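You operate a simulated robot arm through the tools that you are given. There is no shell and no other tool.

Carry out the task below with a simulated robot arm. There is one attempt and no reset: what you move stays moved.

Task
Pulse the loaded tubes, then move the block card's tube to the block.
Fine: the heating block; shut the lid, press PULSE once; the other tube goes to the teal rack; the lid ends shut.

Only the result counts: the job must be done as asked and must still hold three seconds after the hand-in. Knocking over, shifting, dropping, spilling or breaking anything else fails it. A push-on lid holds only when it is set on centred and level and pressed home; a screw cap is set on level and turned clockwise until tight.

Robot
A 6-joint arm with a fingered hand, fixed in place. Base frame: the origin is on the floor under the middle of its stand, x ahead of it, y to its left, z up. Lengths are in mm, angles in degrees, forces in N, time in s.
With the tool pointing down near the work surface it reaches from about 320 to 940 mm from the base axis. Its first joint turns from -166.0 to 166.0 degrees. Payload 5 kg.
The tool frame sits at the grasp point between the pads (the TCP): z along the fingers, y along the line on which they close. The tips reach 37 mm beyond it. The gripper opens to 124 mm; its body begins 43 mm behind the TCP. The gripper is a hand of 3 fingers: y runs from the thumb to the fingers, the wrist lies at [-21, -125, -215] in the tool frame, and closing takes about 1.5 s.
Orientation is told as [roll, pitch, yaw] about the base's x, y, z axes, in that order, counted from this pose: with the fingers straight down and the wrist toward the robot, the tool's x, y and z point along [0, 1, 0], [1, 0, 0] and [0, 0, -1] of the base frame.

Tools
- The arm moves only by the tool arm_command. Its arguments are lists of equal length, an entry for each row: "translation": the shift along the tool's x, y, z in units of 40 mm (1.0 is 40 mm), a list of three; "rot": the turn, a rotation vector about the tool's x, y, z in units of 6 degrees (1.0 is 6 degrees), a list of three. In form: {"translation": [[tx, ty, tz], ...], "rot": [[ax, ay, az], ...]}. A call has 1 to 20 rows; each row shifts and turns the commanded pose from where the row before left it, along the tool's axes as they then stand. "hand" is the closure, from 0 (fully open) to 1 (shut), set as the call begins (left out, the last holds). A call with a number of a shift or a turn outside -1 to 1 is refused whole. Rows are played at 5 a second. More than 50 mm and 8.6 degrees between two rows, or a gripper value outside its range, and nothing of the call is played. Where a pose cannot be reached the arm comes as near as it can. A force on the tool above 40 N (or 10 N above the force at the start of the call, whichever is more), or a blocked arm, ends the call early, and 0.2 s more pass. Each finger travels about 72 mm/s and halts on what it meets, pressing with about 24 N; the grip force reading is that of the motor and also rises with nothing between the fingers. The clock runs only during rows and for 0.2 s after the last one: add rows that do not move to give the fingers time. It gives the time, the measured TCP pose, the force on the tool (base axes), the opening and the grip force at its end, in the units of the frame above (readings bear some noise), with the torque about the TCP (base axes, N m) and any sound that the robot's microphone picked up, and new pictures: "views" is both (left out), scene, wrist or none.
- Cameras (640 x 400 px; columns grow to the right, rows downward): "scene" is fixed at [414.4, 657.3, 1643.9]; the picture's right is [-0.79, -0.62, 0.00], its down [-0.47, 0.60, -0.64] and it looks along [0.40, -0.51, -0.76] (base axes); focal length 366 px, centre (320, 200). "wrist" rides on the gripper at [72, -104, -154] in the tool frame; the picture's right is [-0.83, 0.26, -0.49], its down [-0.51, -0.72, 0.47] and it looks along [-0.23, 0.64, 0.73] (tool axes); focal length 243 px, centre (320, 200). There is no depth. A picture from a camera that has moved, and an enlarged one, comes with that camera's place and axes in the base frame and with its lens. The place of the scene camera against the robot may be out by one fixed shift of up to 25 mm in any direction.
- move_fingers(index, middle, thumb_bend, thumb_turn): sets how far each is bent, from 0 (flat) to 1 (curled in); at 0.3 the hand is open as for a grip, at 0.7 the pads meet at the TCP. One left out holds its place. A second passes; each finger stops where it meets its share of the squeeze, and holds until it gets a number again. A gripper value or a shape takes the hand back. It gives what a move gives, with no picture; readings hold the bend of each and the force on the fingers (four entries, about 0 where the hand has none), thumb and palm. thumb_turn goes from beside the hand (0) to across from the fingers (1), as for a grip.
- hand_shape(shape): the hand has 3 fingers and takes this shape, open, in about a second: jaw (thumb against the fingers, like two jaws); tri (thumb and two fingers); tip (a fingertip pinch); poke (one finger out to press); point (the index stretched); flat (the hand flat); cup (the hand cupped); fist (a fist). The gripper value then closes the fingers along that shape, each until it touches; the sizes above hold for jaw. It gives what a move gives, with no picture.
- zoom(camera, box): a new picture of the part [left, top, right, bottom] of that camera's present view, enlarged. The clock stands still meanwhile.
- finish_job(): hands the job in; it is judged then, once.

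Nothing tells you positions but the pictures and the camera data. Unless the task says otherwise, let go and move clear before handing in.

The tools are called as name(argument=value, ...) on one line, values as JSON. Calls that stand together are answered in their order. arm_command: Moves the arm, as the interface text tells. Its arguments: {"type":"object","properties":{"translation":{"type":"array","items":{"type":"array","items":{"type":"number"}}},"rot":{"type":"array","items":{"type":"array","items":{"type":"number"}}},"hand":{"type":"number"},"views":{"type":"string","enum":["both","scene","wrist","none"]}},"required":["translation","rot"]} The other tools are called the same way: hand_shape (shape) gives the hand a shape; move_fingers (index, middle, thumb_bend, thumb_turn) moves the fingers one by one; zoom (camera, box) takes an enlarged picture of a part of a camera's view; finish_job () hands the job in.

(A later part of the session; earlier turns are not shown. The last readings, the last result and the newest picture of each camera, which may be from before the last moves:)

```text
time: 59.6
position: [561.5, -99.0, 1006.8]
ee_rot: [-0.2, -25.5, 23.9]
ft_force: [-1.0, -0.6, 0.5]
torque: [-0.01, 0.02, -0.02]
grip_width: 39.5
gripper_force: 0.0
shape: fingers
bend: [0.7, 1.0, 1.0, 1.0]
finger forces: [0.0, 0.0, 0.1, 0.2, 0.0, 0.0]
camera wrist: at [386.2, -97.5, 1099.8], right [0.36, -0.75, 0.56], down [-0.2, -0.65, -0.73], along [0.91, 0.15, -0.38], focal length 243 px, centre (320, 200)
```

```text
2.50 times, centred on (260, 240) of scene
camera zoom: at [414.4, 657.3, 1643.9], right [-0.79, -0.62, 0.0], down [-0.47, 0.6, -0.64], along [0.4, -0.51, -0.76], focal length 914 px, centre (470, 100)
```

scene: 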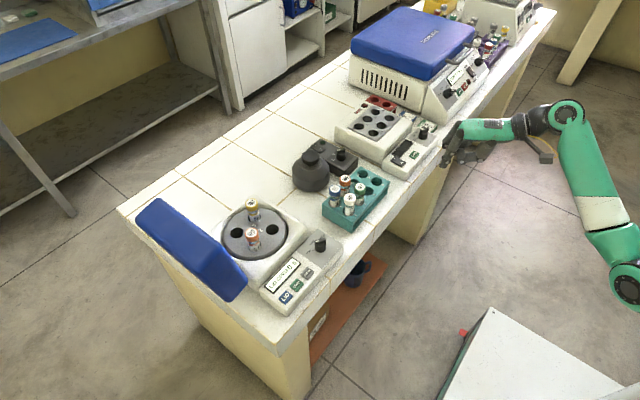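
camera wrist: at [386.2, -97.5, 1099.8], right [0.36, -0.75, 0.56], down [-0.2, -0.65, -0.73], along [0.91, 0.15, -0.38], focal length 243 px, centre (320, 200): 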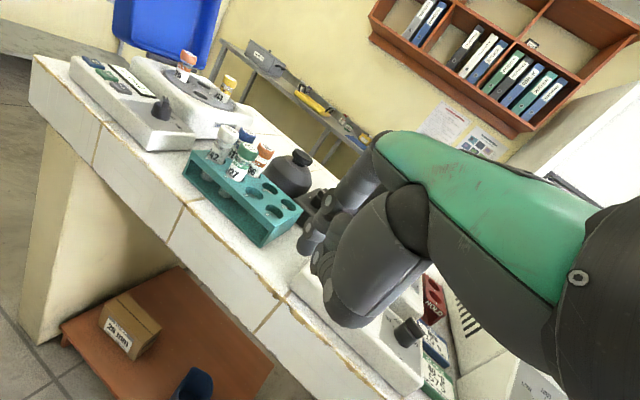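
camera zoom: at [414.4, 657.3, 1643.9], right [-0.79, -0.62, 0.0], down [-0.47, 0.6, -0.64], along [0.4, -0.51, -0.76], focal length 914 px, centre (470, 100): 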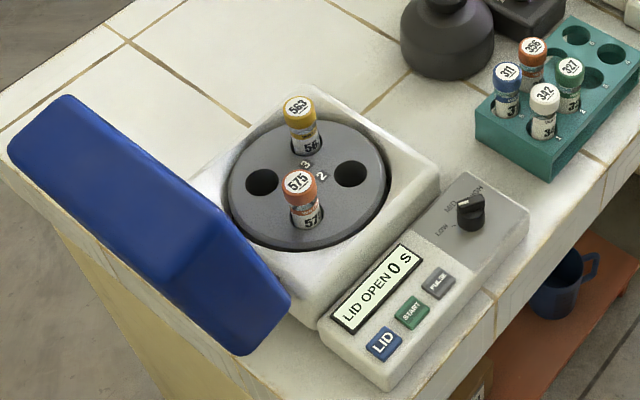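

The lid has now opened by itself (LID OPEN), and both tubes are in the same slots as before. Before picking 575 I want a good view of the heating block holes, so I'll level the tool and move to view the block from the -y side.

hand_shape(shape="jaw")

arm_command(translation=[[0, 0, 0], [0, 0, 0], [0, 0, 0], [0, 0, 0], [0, 0, 0], [0, 0, 0], [0, 0, 0], [0, 0, 0], [0, 0, 0], [-0.875, 0.125, -0.39], [-0.875, 0.125, -0.39], [-0.875, 0.125, -0.39], [-0.875, 0.125, -0.39], [-0.875, 0.125, -0.39], [-0.875, 0.125, -0.39], [-0.875, 0.125, -0.39], [-0.875, 0.125, -0.39], [0, 0, 0]], rot=[[0.85, 0, 0], [0.85, 0, 0], [0.85, 0, 0], [0.85, 0, 0], [0.85, 0, 0], [0, 0, 1], [0, 0, 1], [0, 0, 1], [0, 0, 1], [0, 0, 0], [0, 0, 0], [0, 0, 0], [0, 0, 0], [0, 0, 0], [0, 0, 0], [0, 0, 0], [0, 0, 0], [0, 0, 0]])

zoom(camera="wrist", box=[60, 60, 320, 260])

```text
time: 60.5
position: [561.6, -99.6, 1007.5]
ee_rot: [-0.2, -25.4, 23.9]
ft_force: [0.2, 0.2, 0.3]
torque: [-0.01, -0.04, -0.02]
grip_width: 123.9
gripper_force: 0.1
shape: jaw
bend: [0.3, 0.3, 0.3, 0.98]
finger forces: [0.1, 0.1, 0.1, 0.0, 0.0, 0.0]
```

```text
time: 64.3
position: [599.8, -378.3, 1134.9]
ee_rot: [-0.1, 0.0, 0.0]
ft_force: [0.7, 0.1, 0.0]
torque: [-0.02, -0.01, 0.02]
grip_width: 124.0
gripper_force: 0.0
shape: jaw
bend: [0.3, 0.3, 0.3, 0.98]
finger forces: [0.1, 0.0, 0.1, 0.1, 0.0, 0.0]
camera wrist: at [496.0, -305.9, 1285.3], right [0.26, -0.83, 0.49], down [-0.72, -0.51, -0.47], along [0.64, -0.23, -0.73], focal length 243 px, centre (320, 200)
```

scene: 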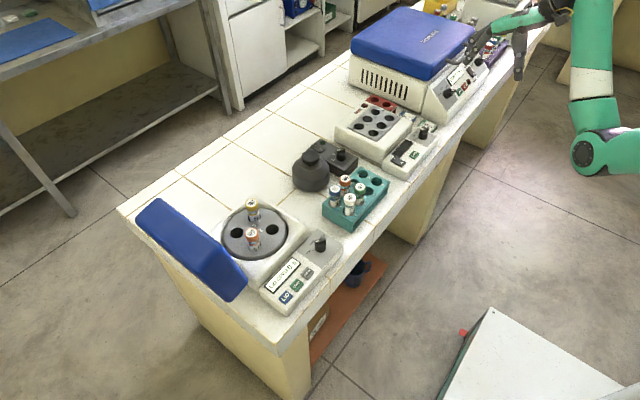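
wrist: 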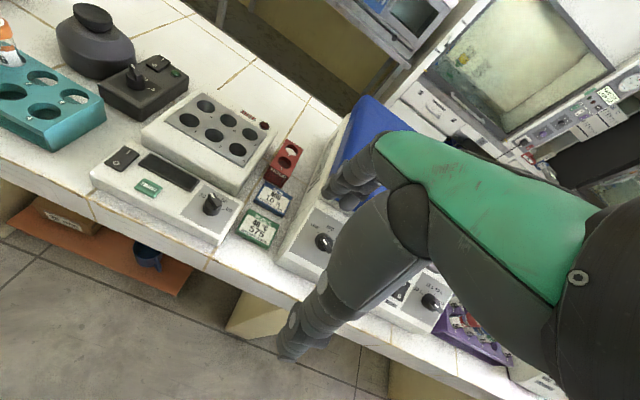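

```text
2.00 times, centred on (190, 160) of wrist
camera zoom: at [496.0, -305.9, 1285.3], right [0.26, -0.83, 0.49], down [-0.72, -0.51, -0.47], along [0.64, -0.23, -0.73], focal length 485 px, centre (580, 280)
```

zoom: 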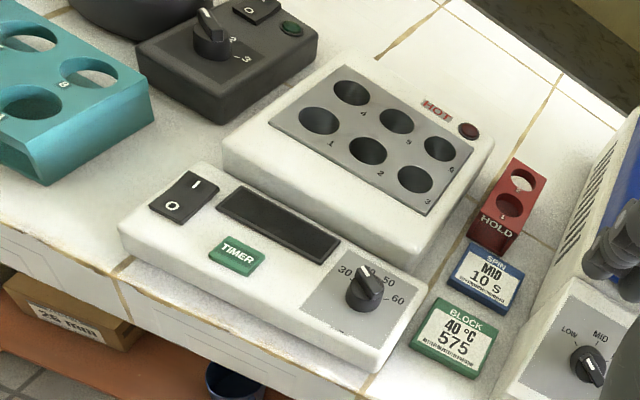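

The block view is clear: holes 1–6 are empty, hole 1 is near (815, -140, 922), and the card confirms tube 575. Now back to the centrifuge: I'll go along x≈600, yaw to 24° and tilt 10°, to hover near tube 575.

arm_command(translation=[[1, 0, 0.04], [1, 0, 0.04], [1, 0, 0.04], [1, 0, 0.04], [1, 0, 0.04], [1, 0, 0.04], [1, 0, 0.04], [1, 0, 0.04], [1, 0, 0.04], [1, 0, 0.04], [1, 0, 0.04], [1, 0, 0.04], [1, 0, 0.04], [1, 0, 0.04], [1, 0, 0.04], [0.8, 0, 0]], rot=[[0, 0, 0], [0, 0, 0], [0, 0, 0], [0, 0, 0], [0, 0, 0], [0, 0, 0], [0, 0, 0], [0, 0, 0], [0, 0, 0], [0, 0, 0], [0, 0, 0], [0, 0, 0], [0, 0, 0], [0, 0, 0], [0, 0, 0], [0, 0, 0]], views="none")

arm_command(translation=[[0, 0, 0], [0, 0, 0], [0, 0, 0], [0, 0, 0], [0, 0, 0], [0, 0, 0]], rot=[[0, 0, -1], [0, 0, -1], [0, 0, -1], [0, 0, -1], [-0.84, 0, 0], [-0.84, 0, 0]], hand=0.4)

zoom(camera="wrist", box=[160, 60, 420, 260])

```text
time: 67.7
position: [598.9, 253.4, 1106.5]
ee_rot: [-0.2, 0.0, -0.1]
ft_force: [0.2, -0.2, -0.1]
torque: [0.0, 0.02, -0.01]
grip_width: 123.8
gripper_force: 0.2
shape: jaw
bend: [0.3, 0.3, 0.3, 0.98]
finger forces: [0.0, 0.1, 0.0, 0.0, 0.0, 0.1]
```

```text
time: 69.1
position: [599.4, 255.2, 1107.3]
ee_rot: [-0.2, -10.1, 24.0]
ft_force: [1.0, 0.2, 0.3]
torque: [0.0, 0.02, 0.03]
grip_width: 74.8
gripper_force: 0.0
shape: jaw
bend: [0.73, 0.41, 0.64, 1.0]
finger forces: [0.0, 0.1, 0.1, 0.0, 0.0, 0.0]
camera wrist: at [452.7, 268.4, 1239.4], right [0.49, -0.69, 0.53], down [-0.37, -0.72, -0.59], along [0.79, 0.09, -0.61], focal length 243 px, centre (320, 200)
```

scene: 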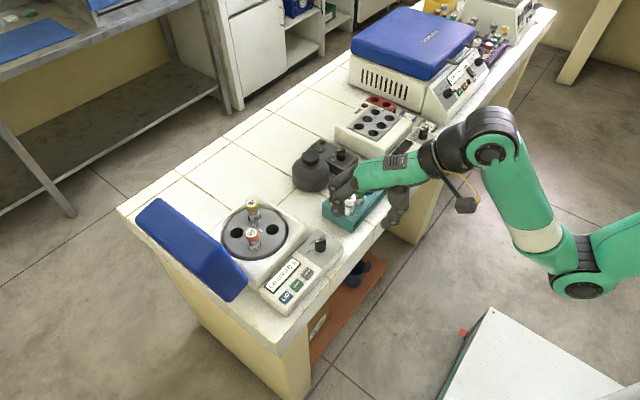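
wrist: 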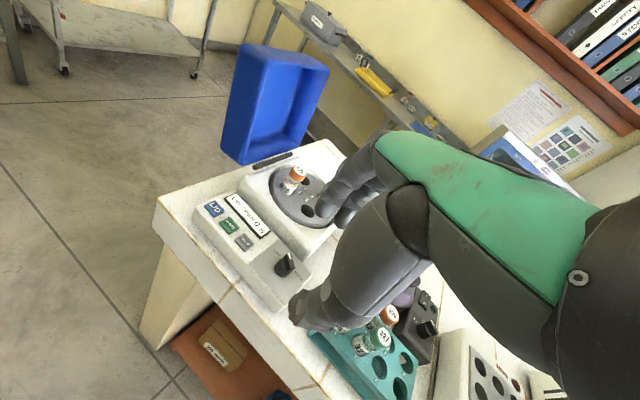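

```text
2.00 times, centred on (290, 160) of wrist
camera zoom: at [452.7, 268.4, 1239.4], right [0.49, -0.69, 0.53], down [-0.37, -0.72, -0.59], along [0.79, 0.09, -0.61], focal length 485 px, centre (380, 280)
```

zoom: 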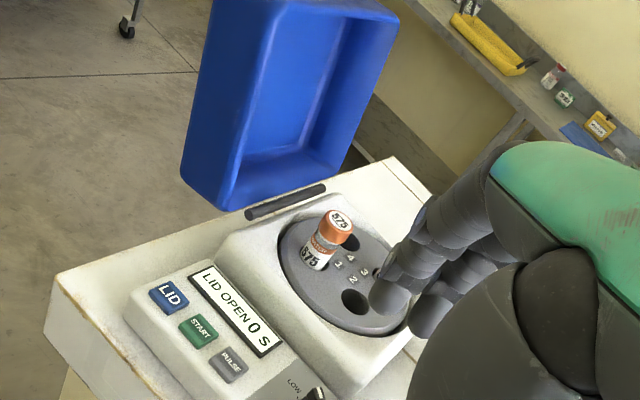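

I'm beside the centrifuge at (599, 255, 1107). The finger bends read unevenly after the partial close, so I'll check whether they've settled.

arm_command(translation=[[0, 0, 0], [0, 0, 0], [0, 0, 0], [0, 0, 0], [0, 0, 0]], rot=[[0, 0, 0], [0, 0, 0], [0, 0, 0], [0, 0, 0], [0, 0, 0]], hand=0.4, views="none")

zoom(camera="wrist", box=[260, 100, 480, 340])

zoom(camera="scene", box=[300, 130, 440, 240])

```text
time: 70.3
position: [600.5, 254.9, 1108.6]
ee_rot: [-0.3, -10.1, 23.9]
ft_force: [-0.2, -0.1, -0.8]
torque: [-0.02, 0.02, 0.0]
grip_width: 74.7
gripper_force: 0.0
shape: jaw
bend: [0.73, 0.41, 0.64, 1.0]
finger forces: [0.0, 0.0, 0.0, 0.0, 0.0, 0.0]
```

```text
1.67 times, centred on (370, 220) of wrist
camera zoom: at [452.7, 268.5, 1239.5], right [0.49, -0.69, 0.53], down [-0.37, -0.72, -0.59], along [0.79, 0.09, -0.61], focal length 404 px, centre (237, 167)
```

zoom: 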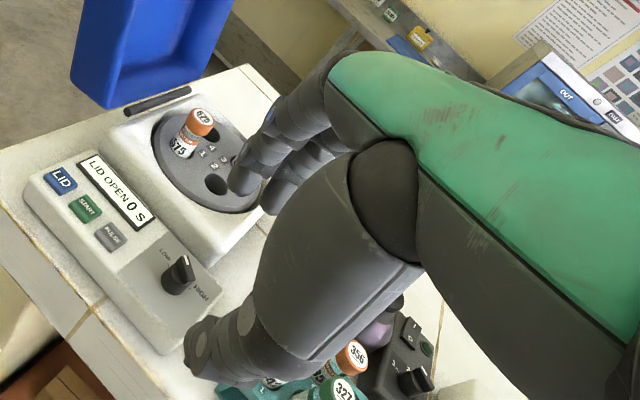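

```text
3.64 times, centred on (370, 185) of scene
camera zoom: at [414.4, 657.3, 1643.9], right [-0.79, -0.62, 0.0], down [-0.47, 0.6, -0.64], along [0.4, -0.51, -0.76], focal length 1329 px, centre (138, 254)
```

zoom: 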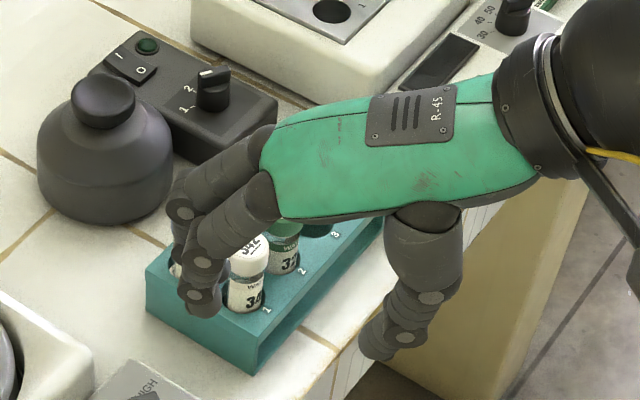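

The opening is steady at 75 mm. Next I'll hover above tube 575 at about (812, 375, 1050).

arm_command(translation=[[0.084, 0.814, 0.356], [0.084, 0.814, 0.356], [0.084, 0.814, 0.356], [0.084, 0.814, 0.356], [0.084, 0.814, 0.356], [0.084, 0.814, 0.356], [0.084, 0.814, 0.356], [0, 0, 0]], rot=[[0, 0, 0], [0, 0, 0], [0, 0, 0], [0, 0, 0], [0, 0, 0], [0, 0, 0], [0, 0, 0], [0, 0, 0]])

zoom(camera="wrist", box=[180, 160, 420, 340])

zoom(camera="scene", box=[180, 160, 340, 300])

```text
time: 72.1
position: [812.9, 374.8, 1050.6]
ee_rot: [-0.1, -10.1, 23.9]
ft_force: [0.4, -1.1, -1.0]
torque: [0.02, 0.01, 0.01]
grip_width: 74.5
gripper_force: 0.0
shape: jaw
bend: [0.73, 0.41, 0.64, 1.0]
finger forces: [0.0, 0.0, 0.0, 0.1, 0.0, 0.0]
camera wrist: at [666.3, 388.7, 1181.8], right [0.49, -0.69, 0.53], down [-0.37, -0.72, -0.59], along [0.79, 0.09, -0.61], focal length 243 px, centre (320, 200)
```

scene: 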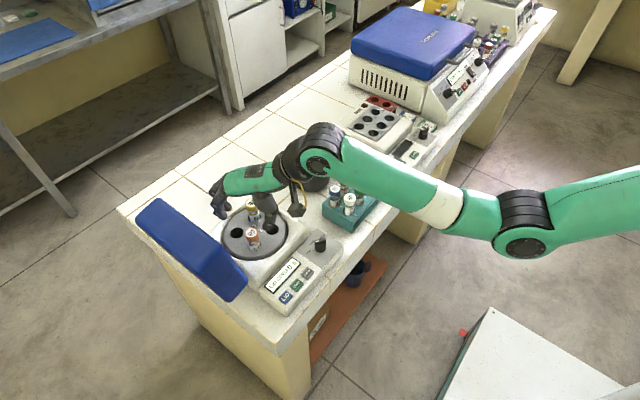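
wrist: 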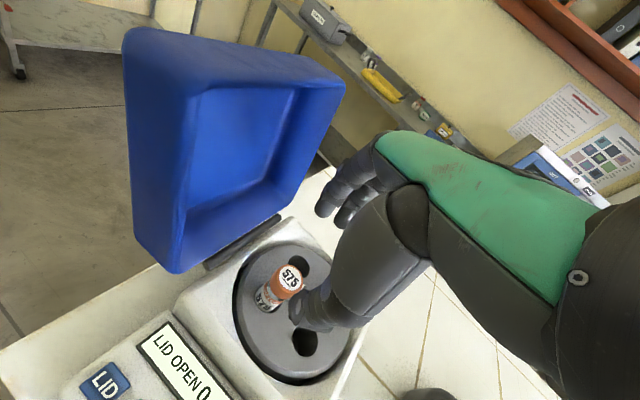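

```text
2.22 times, centred on (300, 250) of wrist
camera zoom: at [666.3, 388.7, 1181.8], right [0.49, -0.69, 0.53], down [-0.37, -0.72, -0.59], along [0.79, 0.09, -0.61], focal length 539 px, centre (364, 89)
```

zoom: 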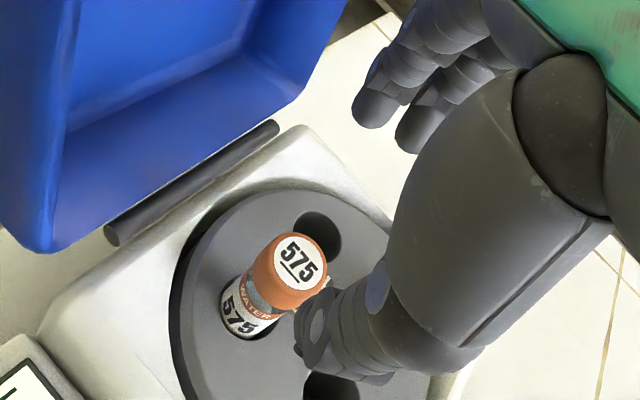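

```text
2.86 times, centred on (260, 230) of scene
camera zoom: at [414.4, 657.3, 1643.9], right [-0.79, -0.62, 0.0], down [-0.47, 0.6, -0.64], along [0.4, -0.51, -0.76], focal length 1044 px, centre (491, 114)
```

zoom: 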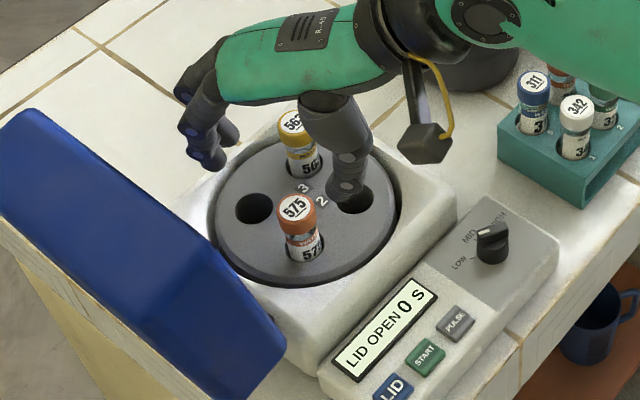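

Hover reached at (813, 375, 1051), and this closer view puts the tube's cap at about (810, 377, 979). I'll test levelling the hand to vertical at this height.

arm_command(translation=[[0.07, 0, 0], [0, -0.03, 0], [0, 0, 0]], rot=[[0.84, 0, 0], [0.84, 0, 0], [0, 0, 0]])

zoom(camera="wrist", box=[180, 160, 420, 340])

zoom(camera="scene", box=[180, 160, 340, 300])

```text
time: 72.9
position: [809.2, 375.5, 1050.2]
ee_rot: [-0.2, 0.1, 23.9]
ft_force: [0.6, -0.7, -0.1]
torque: [-0.02, 0.0, -0.03]
grip_width: 74.6
gripper_force: 0.0
shape: jaw
bend: [0.73, 0.41, 0.64, 1.0]
finger forces: [0.0, 0.0, 0.1, 0.1, 0.1, 0.0]
camera wrist: at [686.6, 400.9, 1202.3], right [0.58, -0.65, 0.49], down [-0.45, -0.76, -0.47], along [0.68, 0.05, -0.73], focal length 243 px, centre (320, 200)
```

scene: 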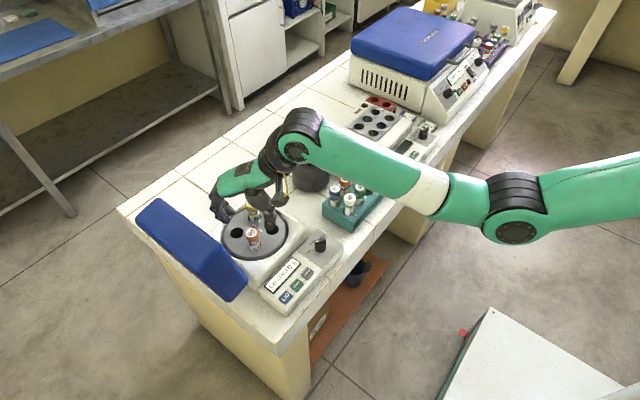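
wrist: 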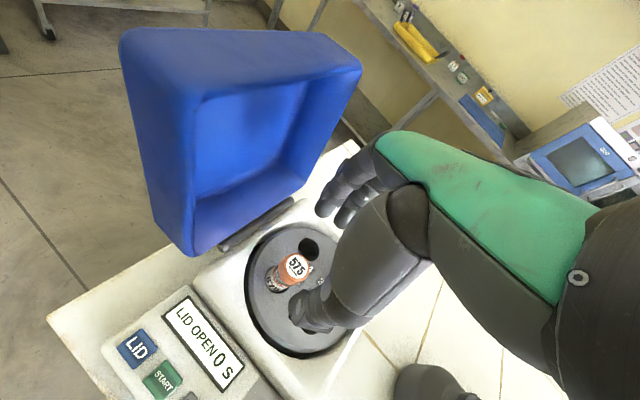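

```text
2.22 times, centred on (300, 250) of wrist
camera zoom: at [686.6, 400.9, 1202.3], right [0.58, -0.65, 0.49], down [-0.45, -0.76, -0.47], along [0.68, 0.05, -0.73], focal length 539 px, centre (364, 89)
```

zoom: 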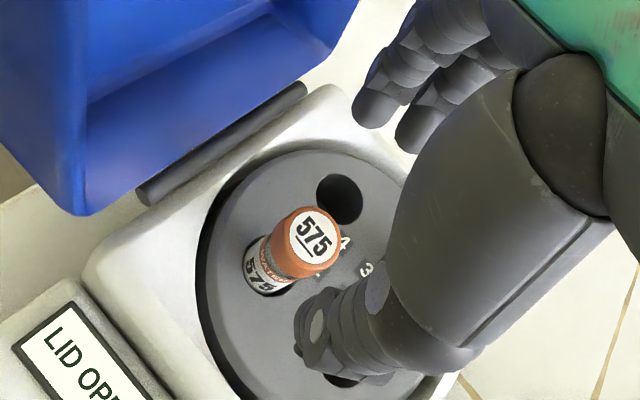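

```text
2.86 times, centred on (260, 230) of scene
camera zoom: at [414.4, 657.3, 1643.9], right [-0.79, -0.62, 0.0], down [-0.47, 0.6, -0.64], along [0.4, -0.51, -0.76], focal length 1044 px, centre (491, 114)
```

zoom: 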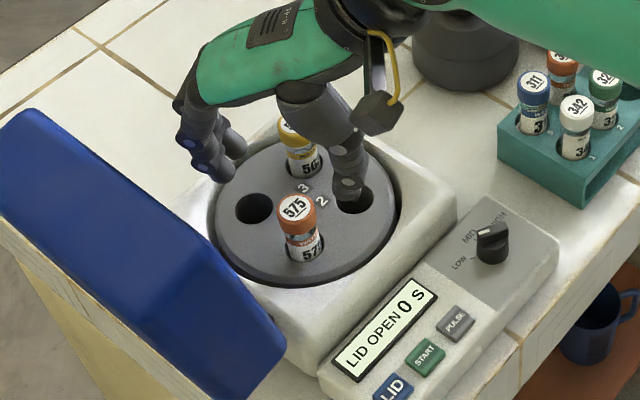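

Vertical at z=1050 is reachable, and the tube projects exactly at tool (0, 0) below me. Descending straight down in two stages.

arm_command(translation=[[0, 0, 0.5], [0, 0, 0.5], [0, 0, 0.375], [0, 0, 0]], rot=[[0, 0, 0], [0, 0, 0], [0, 0, 0], [0, 0, 0]], views="none")

zoom(camera="wrist", box=[220, 140, 420, 320])

zoom(camera="scene", box=[200, 180, 320, 280])

```text
time: 73.9
position: [810.7, 377.0, 994.6]
ee_rot: [-0.1, 0.0, 23.9]
ft_force: [0.1, 0.8, 0.8]
torque: [0.01, 0.01, -0.02]
grip_width: 74.6
gripper_force: 0.1
shape: jaw
bend: [0.73, 0.41, 0.64, 1.0]
finger forces: [0.0, 0.1, 0.1, 0.0, 0.0, 0.1]
```

```text
2.22 times, centred on (320, 230) of wrist
camera zoom: at [686.7, 401.2, 1146.5], right [0.57, -0.65, 0.5], down [-0.45, -0.76, -0.47], along [0.68, 0.05, -0.73], focal length 539 px, centre (320, 133)
```

zoom: 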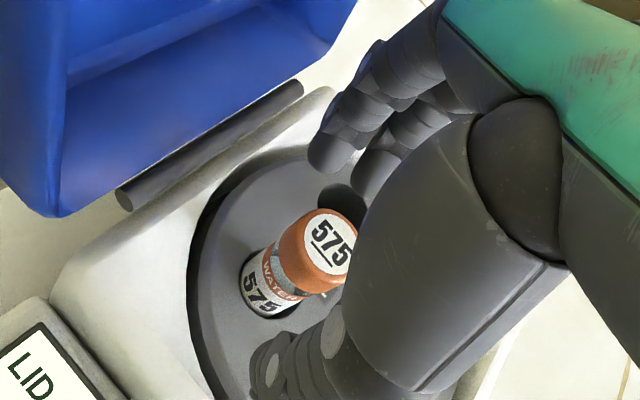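

```text
4.00 times, centred on (260, 230) of scene
camera zoom: at [414.4, 657.3, 1643.9], right [-0.79, -0.62, 0.0], down [-0.47, 0.6, -0.64], along [0.4, -0.51, -0.76], focal length 1462 px, centre (560, 80)
```

zoom: 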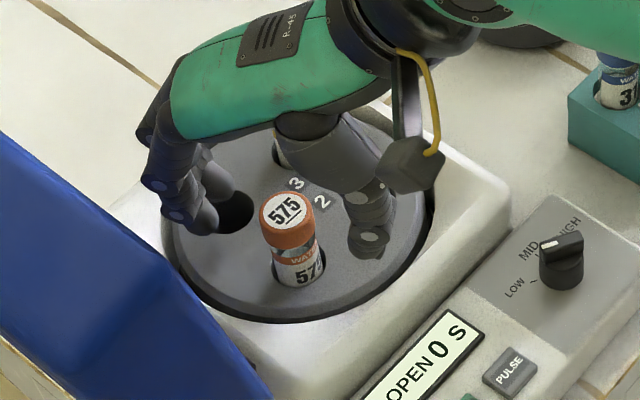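

The tube is centred between thumb and fingers within 2 mm. Descending about 27 mm more, then closing gently.

arm_command(translation=[[0, -0.02, 0.34], [0, 0, 0.34], [0, 0, 0]], rot=[[0, 0, 0], [0, 0, 0], [0, 0, 0]], views="none")

zoom(camera="wrist", box=[220, 140, 420, 320])

zoom(camera="scene", box=[200, 180, 320, 280])

```text
time: 74.7
position: [808.1, 376.3, 966.8]
ee_rot: [-0.3, 0.0, 23.9]
ft_force: [-0.4, 0.6, -0.5]
torque: [0.04, 0.04, 0.01]
grip_width: 74.6
gripper_force: 0.0
shape: jaw
bend: [0.73, 0.41, 0.64, 1.0]
finger forces: [0.0, 0.0, 0.0, 0.1, 0.0, 0.0]
```

```text
2.22 times, centred on (320, 230) of wrist
camera zoom: at [685.4, 400.7, 1119.1], right [0.58, -0.65, 0.49], down [-0.45, -0.76, -0.47], along [0.68, 0.05, -0.73], focal length 539 px, centre (320, 133)
```

zoom: 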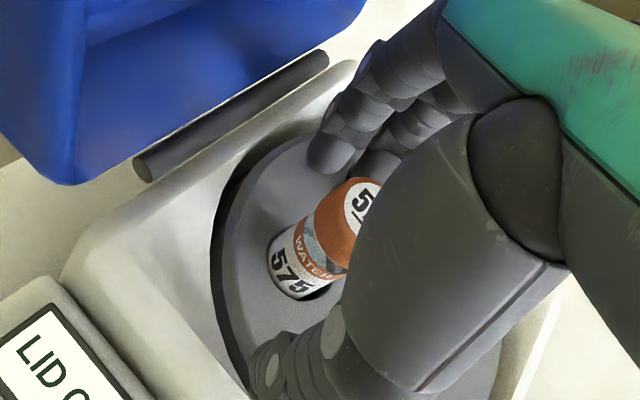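

```text
4.00 times, centred on (260, 230) of scene
camera zoom: at [414.4, 657.3, 1643.9], right [-0.79, -0.62, 0.0], down [-0.47, 0.6, -0.64], along [0.4, -0.51, -0.76], focal length 1462 px, centre (560, 80)
```

zoom: 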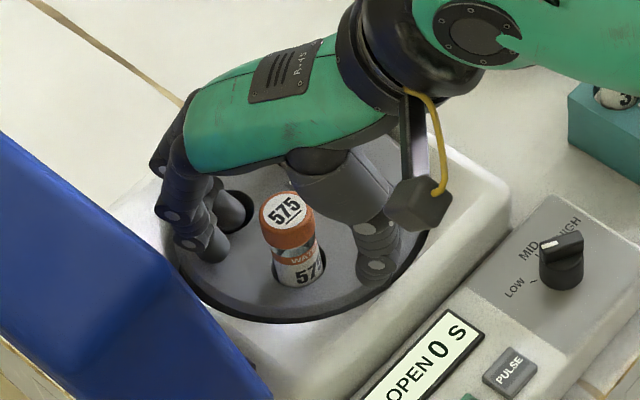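

Positioned around the tube. Closing the hand and giving it time.

arm_command(translation=[[0, 0, 0], [0, 0, 0], [0, 0, 0], [0, 0, 0], [0, 0, 0], [0, 0, 0], [0, 0, 0], [0, 0, 0]], rot=[[0, 0, 0], [0, 0, 0], [0, 0, 0], [0, 0, 0], [0, 0, 0], [0, 0, 0], [0, 0, 0], [0, 0, 0]], hand=1, views="none")

zoom(camera="wrist", box=[220, 140, 420, 320])

zoom(camera="scene", box=[200, 180, 320, 280])

```text
time: 76.5
position: [810.1, 375.8, 967.9]
ee_rot: [-0.2, 0.0, 23.9]
ft_force: [0.6, -0.7, -0.9]
torque: [-0.02, -0.01, 0.0]
grip_width: 16.6
gripper_force: 24.7
shape: jaw
bend: [0.73, 0.66, 0.74, 1.0]
finger forces: [13.2, 6.0, 0.0, 0.1, 20.9, 0.0]
```

```text
2.22 times, centred on (320, 230) of wrist
camera zoom: at [685.5, 400.7, 1119.4], right [0.57, -0.65, 0.49], down [-0.45, -0.76, -0.47], along [0.68, 0.05, -0.73], focal length 539 px, centre (320, 133)
```

zoom: 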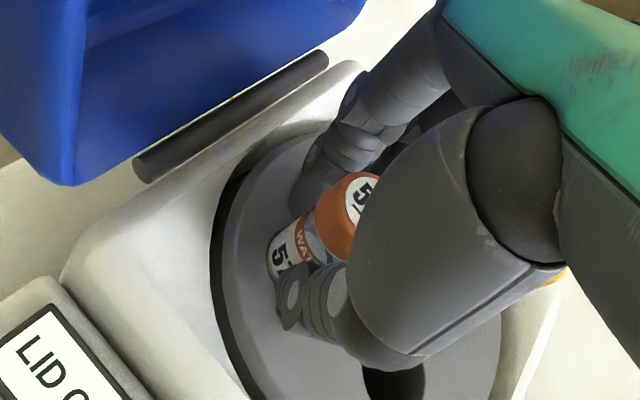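

```text
4.00 times, centred on (260, 230) of scene
camera zoom: at [414.4, 657.3, 1643.9], right [-0.79, -0.62, 0.0], down [-0.47, 0.6, -0.64], along [0.4, -0.51, -0.76], focal length 1462 px, centre (560, 80)
```

zoom: 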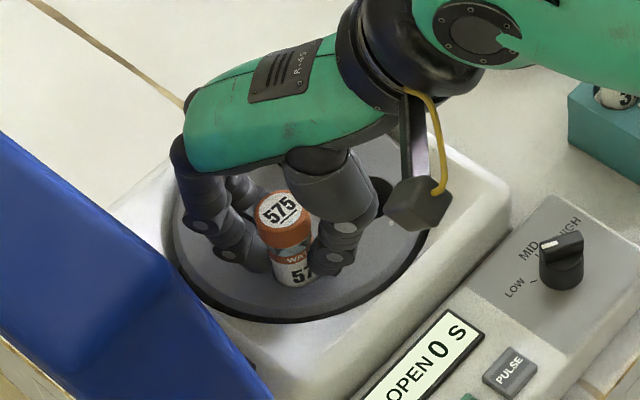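

The tube is gripped (thumb 21 N, index 13 N, middle 6 N). Lifting slowly by 25 mm and checking.

arm_command(translation=[[0, 0, -0.3], [0, 0, -0.33], [0, 0, 0]], rot=[[0, 0, 0], [0, 0, 0], [0, 0, 0]], views="none")

zoom(camera="wrist", box=[220, 140, 420, 320])

zoom(camera="scene", box=[200, 180, 320, 280])

```text
time: 77.3
position: [810.7, 376.0, 993.8]
ee_rot: [-0.3, 0.0, 23.9]
ft_force: [0.2, 1.1, -0.4]
torque: [-0.01, 0.0, 0.03]
grip_width: 16.9
gripper_force: 24.5
shape: jaw
bend: [0.73, 0.66, 0.74, 1.0]
finger forces: [13.3, 6.3, 0.0, 0.0, 20.9, 0.1]
```

```text
2.22 times, centred on (320, 230) of wrist
camera zoom: at [685.3, 400.1, 1145.8], right [0.57, -0.65, 0.49], down [-0.45, -0.76, -0.47], along [0.68, 0.05, -0.73], focal length 539 px, centre (320, 133)
```

zoom: 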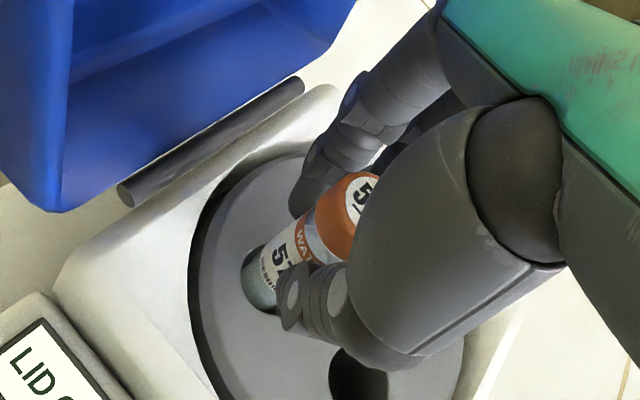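

```text
4.00 times, centred on (260, 230) of scene
camera zoom: at [414.4, 657.3, 1643.9], right [-0.79, -0.62, 0.0], down [-0.47, 0.6, -0.64], along [0.4, -0.51, -0.76], focal length 1462 px, centre (560, 80)
```

zoom: 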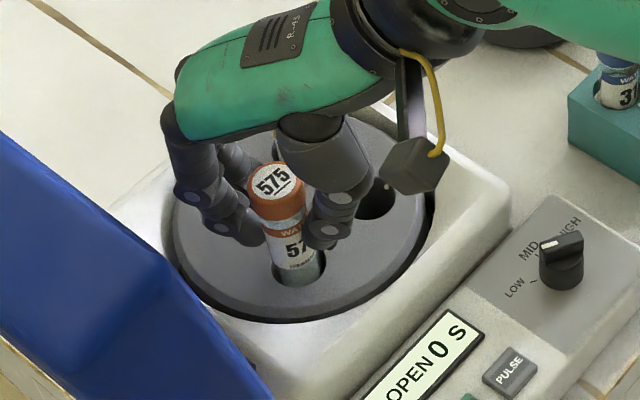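

The tube is coming up cleanly with the grip steady. Lifting another 50 mm.

arm_command(translation=[[0, 0, -0.4], [0, 0, -0.45], [0, 0, -0.45], [0, 0, 0]], rot=[[0, 0, 0], [0, 0, 0], [0, 0, 0], [0, 0, 0]], views="none")

zoom(camera="wrist", box=[180, 140, 420, 340])

zoom(camera="scene", box=[180, 150, 320, 280])

```text
time: 78.3
position: [808.9, 376.3, 1045.7]
ee_rot: [-0.2, 0.0, 23.8]
ft_force: [-0.1, 0.1, -1.1]
torque: [0.01, 0.0, 0.02]
grip_width: 16.8
gripper_force: 24.2
shape: jaw
bend: [0.73, 0.66, 0.74, 1.0]
finger forces: [13.3, 6.2, 0.0, 0.1, 20.9, 0.0]
```

```text
2.00 times, centred on (300, 240) of wrist
camera zoom: at [685.2, 400.6, 1197.4], right [0.57, -0.65, 0.5], down [-0.45, -0.76, -0.47], along [0.68, 0.05, -0.73], focal length 485 px, centre (360, 120)
```

zoom: 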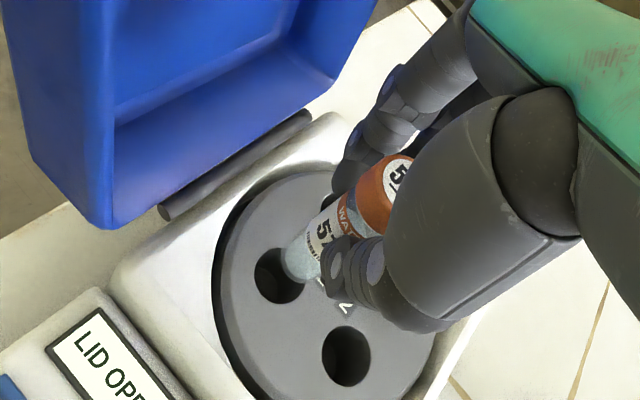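

```text
3.08 times, centred on (250, 215) of scene
camera zoom: at [414.4, 657.3, 1643.9], right [-0.79, -0.62, 0.0], down [-0.47, 0.6, -0.64], along [0.4, -0.51, -0.76], focal length 1125 px, centre (535, 154)
```

zoom: 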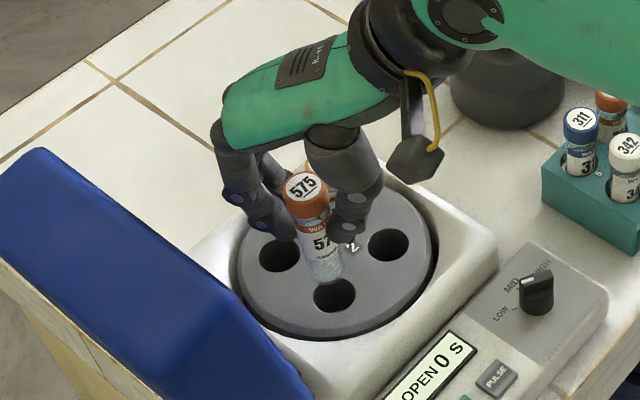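

Tube 575 is fully out, hanging vertical, about 110 mm long with its bottom near z≈948. I'll retract radially, then turn toward the block and travel along x≈625, well clear of the rack.

arm_command(translation=[[0, -0.5, -0.1], [0, -0.9, -0.25], [0, -0.9, -0.25], [0, -0.9, -0.25], [0, -0.9, -0.25], [0, -0.9, -0.25], [0, 0, 0], [0, 0, 0], [0, 0, 0], [0, 0, 0], [0, 0, 0], [0, 0, 0], [0, 0, 0]], rot=[[0, 0, 0], [0, 0, 0], [0, 0, 0], [0, 0, 0], [0, 0, 0], [0, 0, 0], [0, 0, 0.94], [0, 0, 0.94], [0, 0, 0.94], [0, 0, 0.94], [0, 0, 0.94], [0, 0, 0.94], [0, 0, 0]])

zoom(camera="scene", box=[240, 120, 400, 260])

```text
time: 81.1
position: [626.9, 294.6, 1099.1]
ee_rot: [-0.1, 0.0, -10.0]
ft_force: [-0.7, 0.7, -0.4]
torque: [-0.01, 0.0, 0.01]
grip_width: 16.8
gripper_force: 24.3
shape: jaw
bend: [0.73, 0.66, 0.74, 1.0]
finger forces: [13.7, 6.7, 0.1, 0.1, 20.7, 0.0]
camera wrist: at [536.8, 384.6, 1250.7], right [0.11, -0.86, 0.5], down [-0.8, -0.38, -0.47], along [0.59, -0.34, -0.73], focal length 243 px, centre (320, 200)
```

scene: 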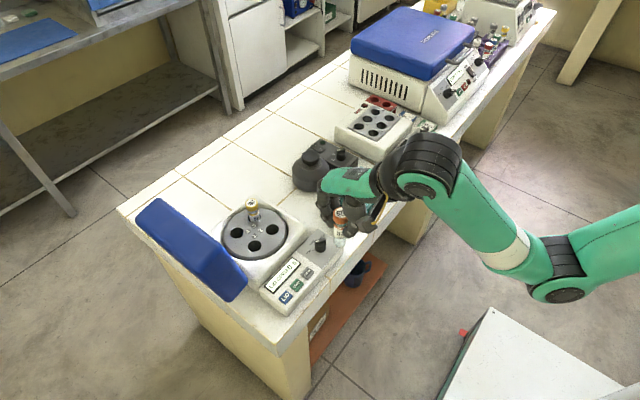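
wrist: 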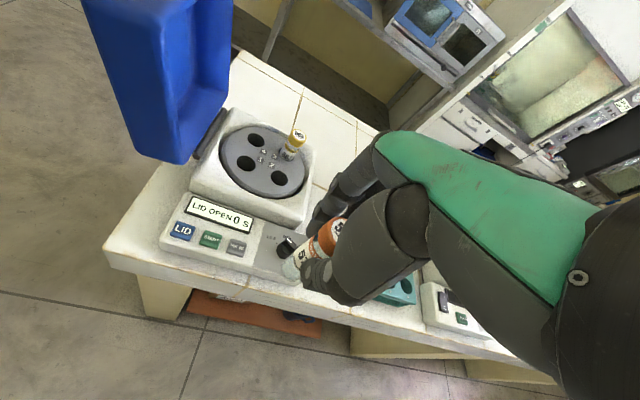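

```text
2.86 times, centred on (320, 190) of scene
camera zoom: at [414.4, 657.3, 1643.9], right [-0.79, -0.62, 0.0], down [-0.47, 0.6, -0.64], along [0.4, -0.51, -0.76], focal length 1044 px, centre (320, 229)
```

zoom: 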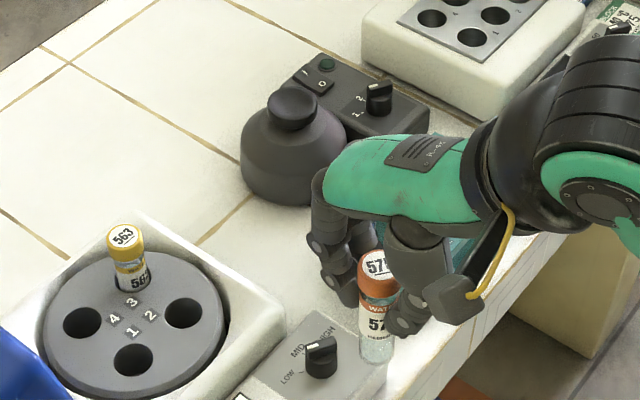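

The tube is secure. Traveling along -y to in front of the block.

arm_command(translation=[[-0.5, 0.09, 0], [-0.9, 0.158, 0.02], [-0.9, 0.158, 0.02], [-0.9, 0.158, 0.02], [-0.9, 0.158, 0.02], [-0.9, 0.158, 0.02], [-0.9, 0.158, 0.02], [-0.9, 0.158, 0.02], [-0.9, 0.158, 0.02], [-0.9, 0.158, 0.02], [-0.9, 0.158, 0.02], [-0.3, 0.05, 0], [0, 0, 0]], rot=[[0, 0, 0], [0, 0, 0], [0, 0, 0], [0, 0, 0], [0, 0, 0], [0, 0, 0], [0, 0, 0], [0, 0, 0], [0, 0, 0], [0, 0, 0], [0, 0, 0], [0, 0, 0], [0, 0, 0]])

zoom(camera="wrist", box=[160, 140, 420, 340])

```text
time: 83.9
position: [625.5, -104.0, 1092.6]
ee_rot: [-0.1, -0.2, -9.9]
ft_force: [0.1, 0.3, -1.2]
torque: [-0.02, 0.04, 0.0]
grip_width: 16.5
gripper_force: 23.7
shape: jaw
bend: [0.73, 0.66, 0.74, 1.0]
finger forces: [14.1, 7.0, 0.0, 0.0, 20.7, 0.2]
camera wrist: at [536.5, -13.5, 1244.8], right [0.11, -0.86, 0.49], down [-0.8, -0.38, -0.47], along [0.59, -0.34, -0.73], focal length 243 px, centre (320, 200)
```

scene: 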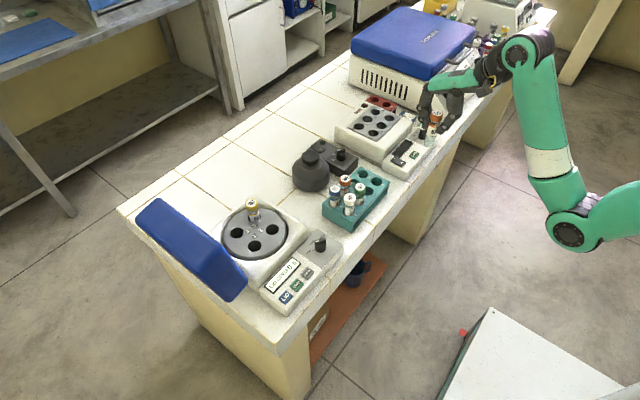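
wrist: 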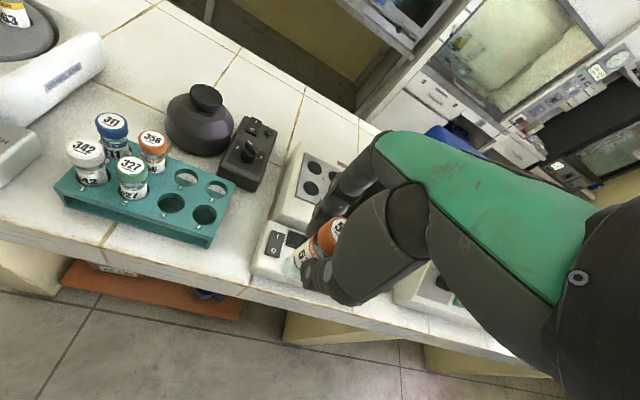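

```text
2.00 times, centred on (290, 240) of wrist
camera zoom: at [536.5, -13.5, 1244.8], right [0.11, -0.86, 0.49], down [-0.8, -0.38, -0.47], along [0.59, -0.34, -0.73], focal length 485 px, centre (380, 120)
```

zoom: 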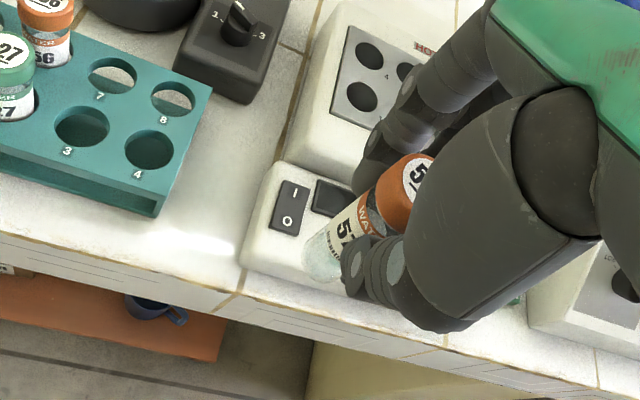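

From here hole 1 triangulates to about (814, -141.5, 924). I'll extend to hover the tube above hole 1.

arm_command(translation=[[-0.019, 0.8, 0.178], [-0.019, 0.8, 0.178], [-0.019, 0.8, 0.178], [-0.019, 0.8, 0.178], [-0.019, 0.8, 0.178], [-0.019, 0.8, 0.178], [0, 0, 0], [0, 0, 0]], rot=[[0, 0, 0], [0, 0, 0], [0, 0, 0], [0, 0, 0], [0, 0, 0], [0, 0, 0], [0, 0, 0], [0, 0, 0]])

zoom(camera="wrist", box=[180, 160, 400, 340])

zoom(camera="scene", box=[310, 60, 430, 180])

```text
time: 85.7
position: [814.3, -140.2, 1049.7]
ee_rot: [-0.1, -0.1, -9.9]
ft_force: [-0.3, -0.1, -0.6]
torque: [-0.01, 0.0, 0.03]
grip_width: 16.6
gripper_force: 23.9
shape: jaw
bend: [0.73, 0.66, 0.74, 1.0]
finger forces: [14.4, 7.1, 0.0, 0.1, 20.7, 0.0]
camera wrist: at [725.3, -51.7, 1201.4], right [0.11, -0.86, 0.49], down [-0.8, -0.38, -0.47], along [0.59, -0.34, -0.73], focal length 243 px, centre (320, 200)
```

scene: 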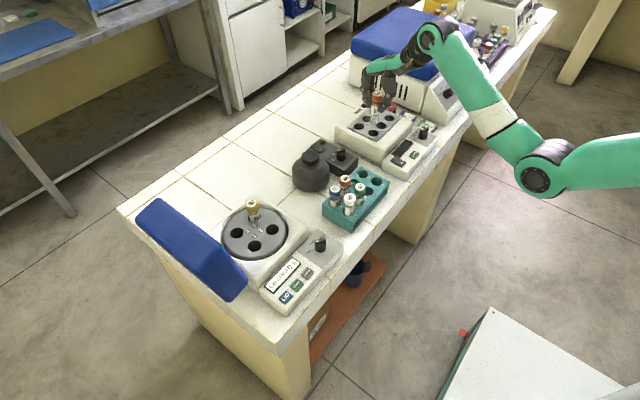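
wrist: 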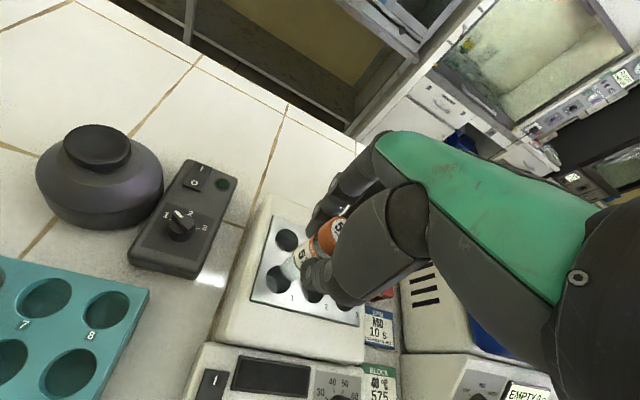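

```text
2.22 times, centred on (290, 250) of wrist
camera zoom: at [725.3, -51.7, 1201.4], right [0.11, -0.86, 0.49], down [-0.8, -0.38, -0.47], along [0.59, -0.34, -0.73], focal length 539 px, centre (387, 89)
```

zoom: 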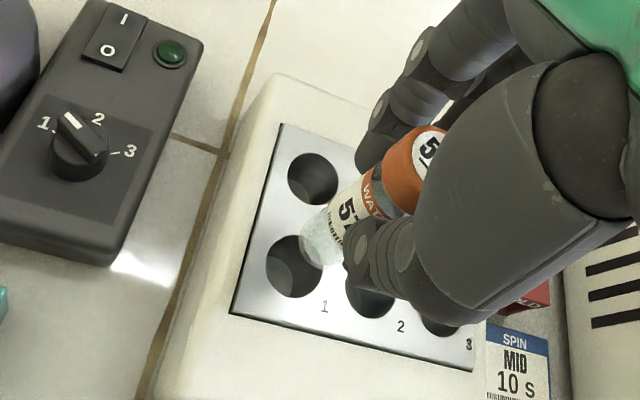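

```text
3.33 times, centred on (370, 120) of scene
camera zoom: at [414.4, 657.3, 1643.9], right [-0.79, -0.62, 0.0], down [-0.47, 0.6, -0.64], along [0.4, -0.51, -0.76], focal length 1218 px, centre (153, 467)
```

zoom: 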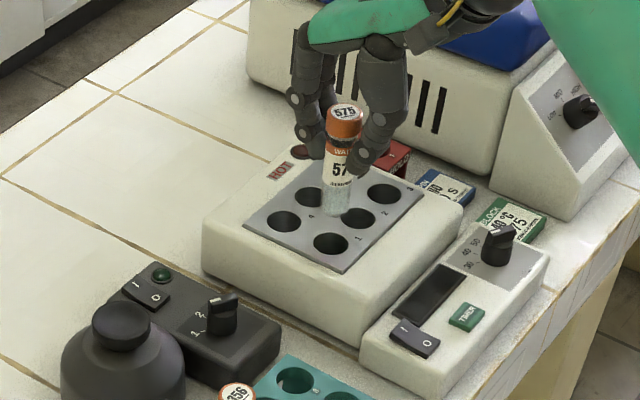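

The hole projects to within 2 mm of directly beneath the tube from the wrist view. I'll double-check with a tighter scene zoom before lowering.

zoom(camera="scene", box=[350, 90, 400, 140])

zoom(camera="wrist", box=[240, 220, 340, 300])

```text
8.00 times, centred on (375, 115) of scene
camera zoom: at [414.4, 657.3, 1643.9], right [-0.79, -0.62, 0.0], down [-0.47, 0.6, -0.64], along [0.4, -0.51, -0.76], focal length 2924 px, centre (-120, 880)
```

zoom: 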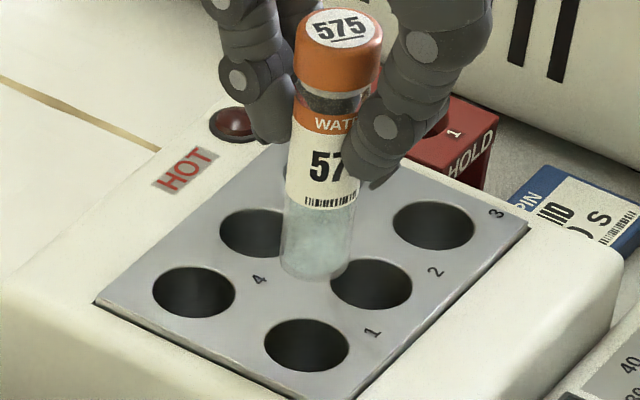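

```text
5.00 times, centred on (290, 260) of wrist
camera zoom: at [725.3, -51.7, 1201.4], right [0.11, -0.86, 0.49], down [-0.8, -0.38, -0.47], along [0.59, -0.34, -0.73], focal length 1213 px, centre (470, -100)
```

zoom: 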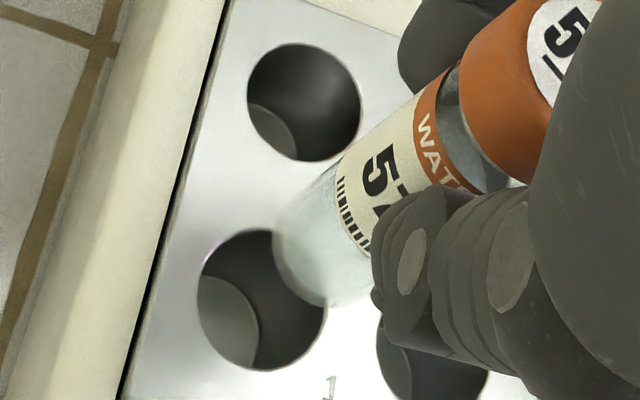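

The scene and wrist views agree: tube ≈25 mm, hole ≈32 mm, aligned within about 1–2 mm. Lowering 40 mm and watching the force.

arm_command(translation=[[0, 0, 0.3], [0, 0, 0.3], [0, 0, 0.25], [0, 0, 0.2], [0, 0, 0]], rot=[[0, 0, 0], [0, 0, 0], [0, 0, 0], [0, 0, 0], [0, 0, 0]], views="none")

zoom(camera="scene", box=[350, 90, 400, 140])

zoom(camera="wrist", box=[240, 200, 360, 300])

```text
time: 86.9
position: [813.9, -141.1, 1007.2]
ee_rot: [-0.2, -0.1, -9.8]
ft_force: [-0.3, -0.2, -0.3]
torque: [-0.01, 0.02, 0.01]
grip_width: 16.3
gripper_force: 23.1
shape: jaw
bend: [0.73, 0.66, 0.74, 1.0]
finger forces: [14.3, 7.2, 0.1, 0.1, 20.7, 0.0]
```

```text
8.00 times, centred on (375, 115) of scene
camera zoom: at [414.4, 657.3, 1643.9], right [-0.79, -0.62, 0.0], down [-0.47, 0.6, -0.64], along [0.4, -0.51, -0.76], focal length 2924 px, centre (-120, 880)
```

zoom: 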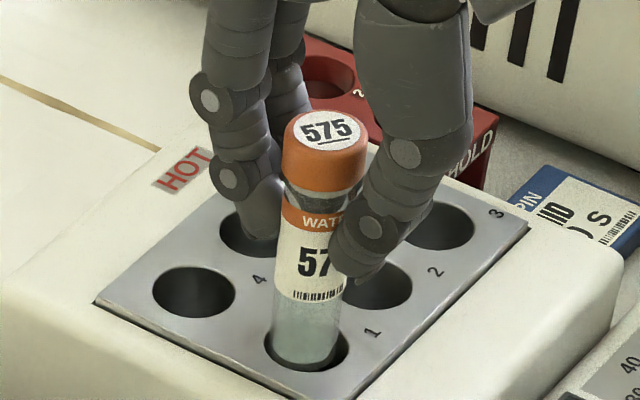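

```text
4.00 times, centred on (300, 250) of wrist
camera zoom: at [724.8, -51.4, 1159.5], right [0.11, -0.86, 0.49], down [-0.8, -0.38, -0.47], along [0.59, -0.34, -0.73], focal length 970 px, centre (400, 0)
```

zoom: 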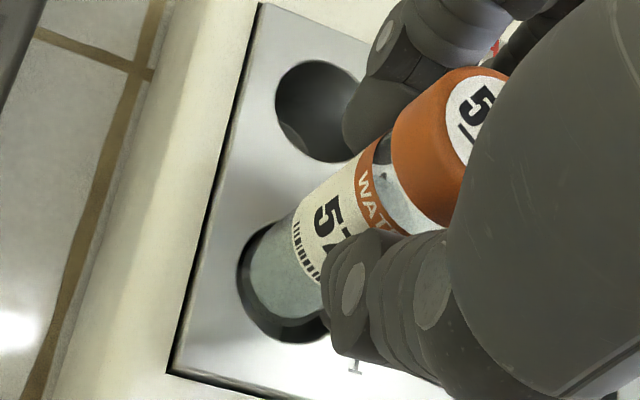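

The tube has entered hole 1, centred, with no contact force. Continuing down in stages.

arm_command(translation=[[0, 0, 0.25], [0, 0, 0.25], [0, 0, 0.15], [0, 0, 0]], rot=[[0, 0, 0], [0, 0, 0], [0, 0, 0], [0, 0, 0]], views="none")

zoom(camera="scene", box=[350, 90, 400, 140])

zoom(camera="wrist", box=[240, 200, 360, 300])

```text
time: 87.9
position: [814.4, -142.1, 979.9]
ee_rot: [-0.1, -0.1, -9.9]
ft_force: [-1.0, -1.3, -1.6]
torque: [0.0, -0.02, -0.02]
grip_width: 16.5
gripper_force: 24.0
shape: jaw
bend: [0.73, 0.66, 0.74, 1.0]
finger forces: [14.2, 7.2, 0.0, 0.0, 20.4, 0.0]
```

```text
8.00 times, centred on (375, 115) of scene
camera zoom: at [414.4, 657.3, 1643.9], right [-0.79, -0.62, 0.0], down [-0.47, 0.6, -0.64], along [0.4, -0.51, -0.76], focal length 2924 px, centre (-120, 880)
```

zoom: 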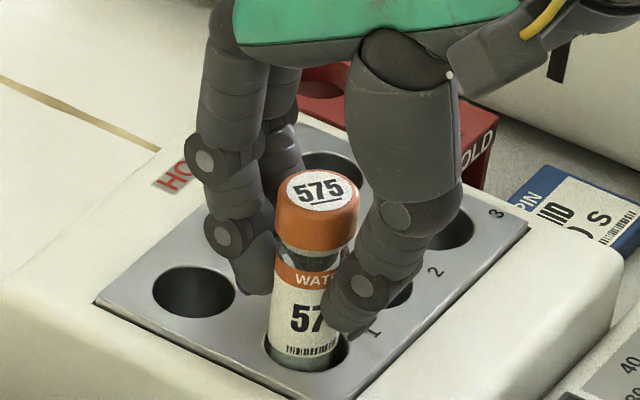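

```text
4.00 times, centred on (300, 250) of wrist
camera zoom: at [724.8, -51.9, 1133.3], right [0.11, -0.86, 0.49], down [-0.8, -0.38, -0.47], along [0.59, -0.34, -0.73], focal length 970 px, centre (400, 0)
```

zoom: 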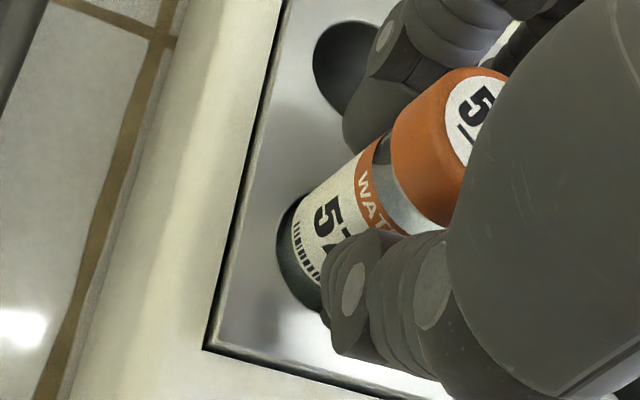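

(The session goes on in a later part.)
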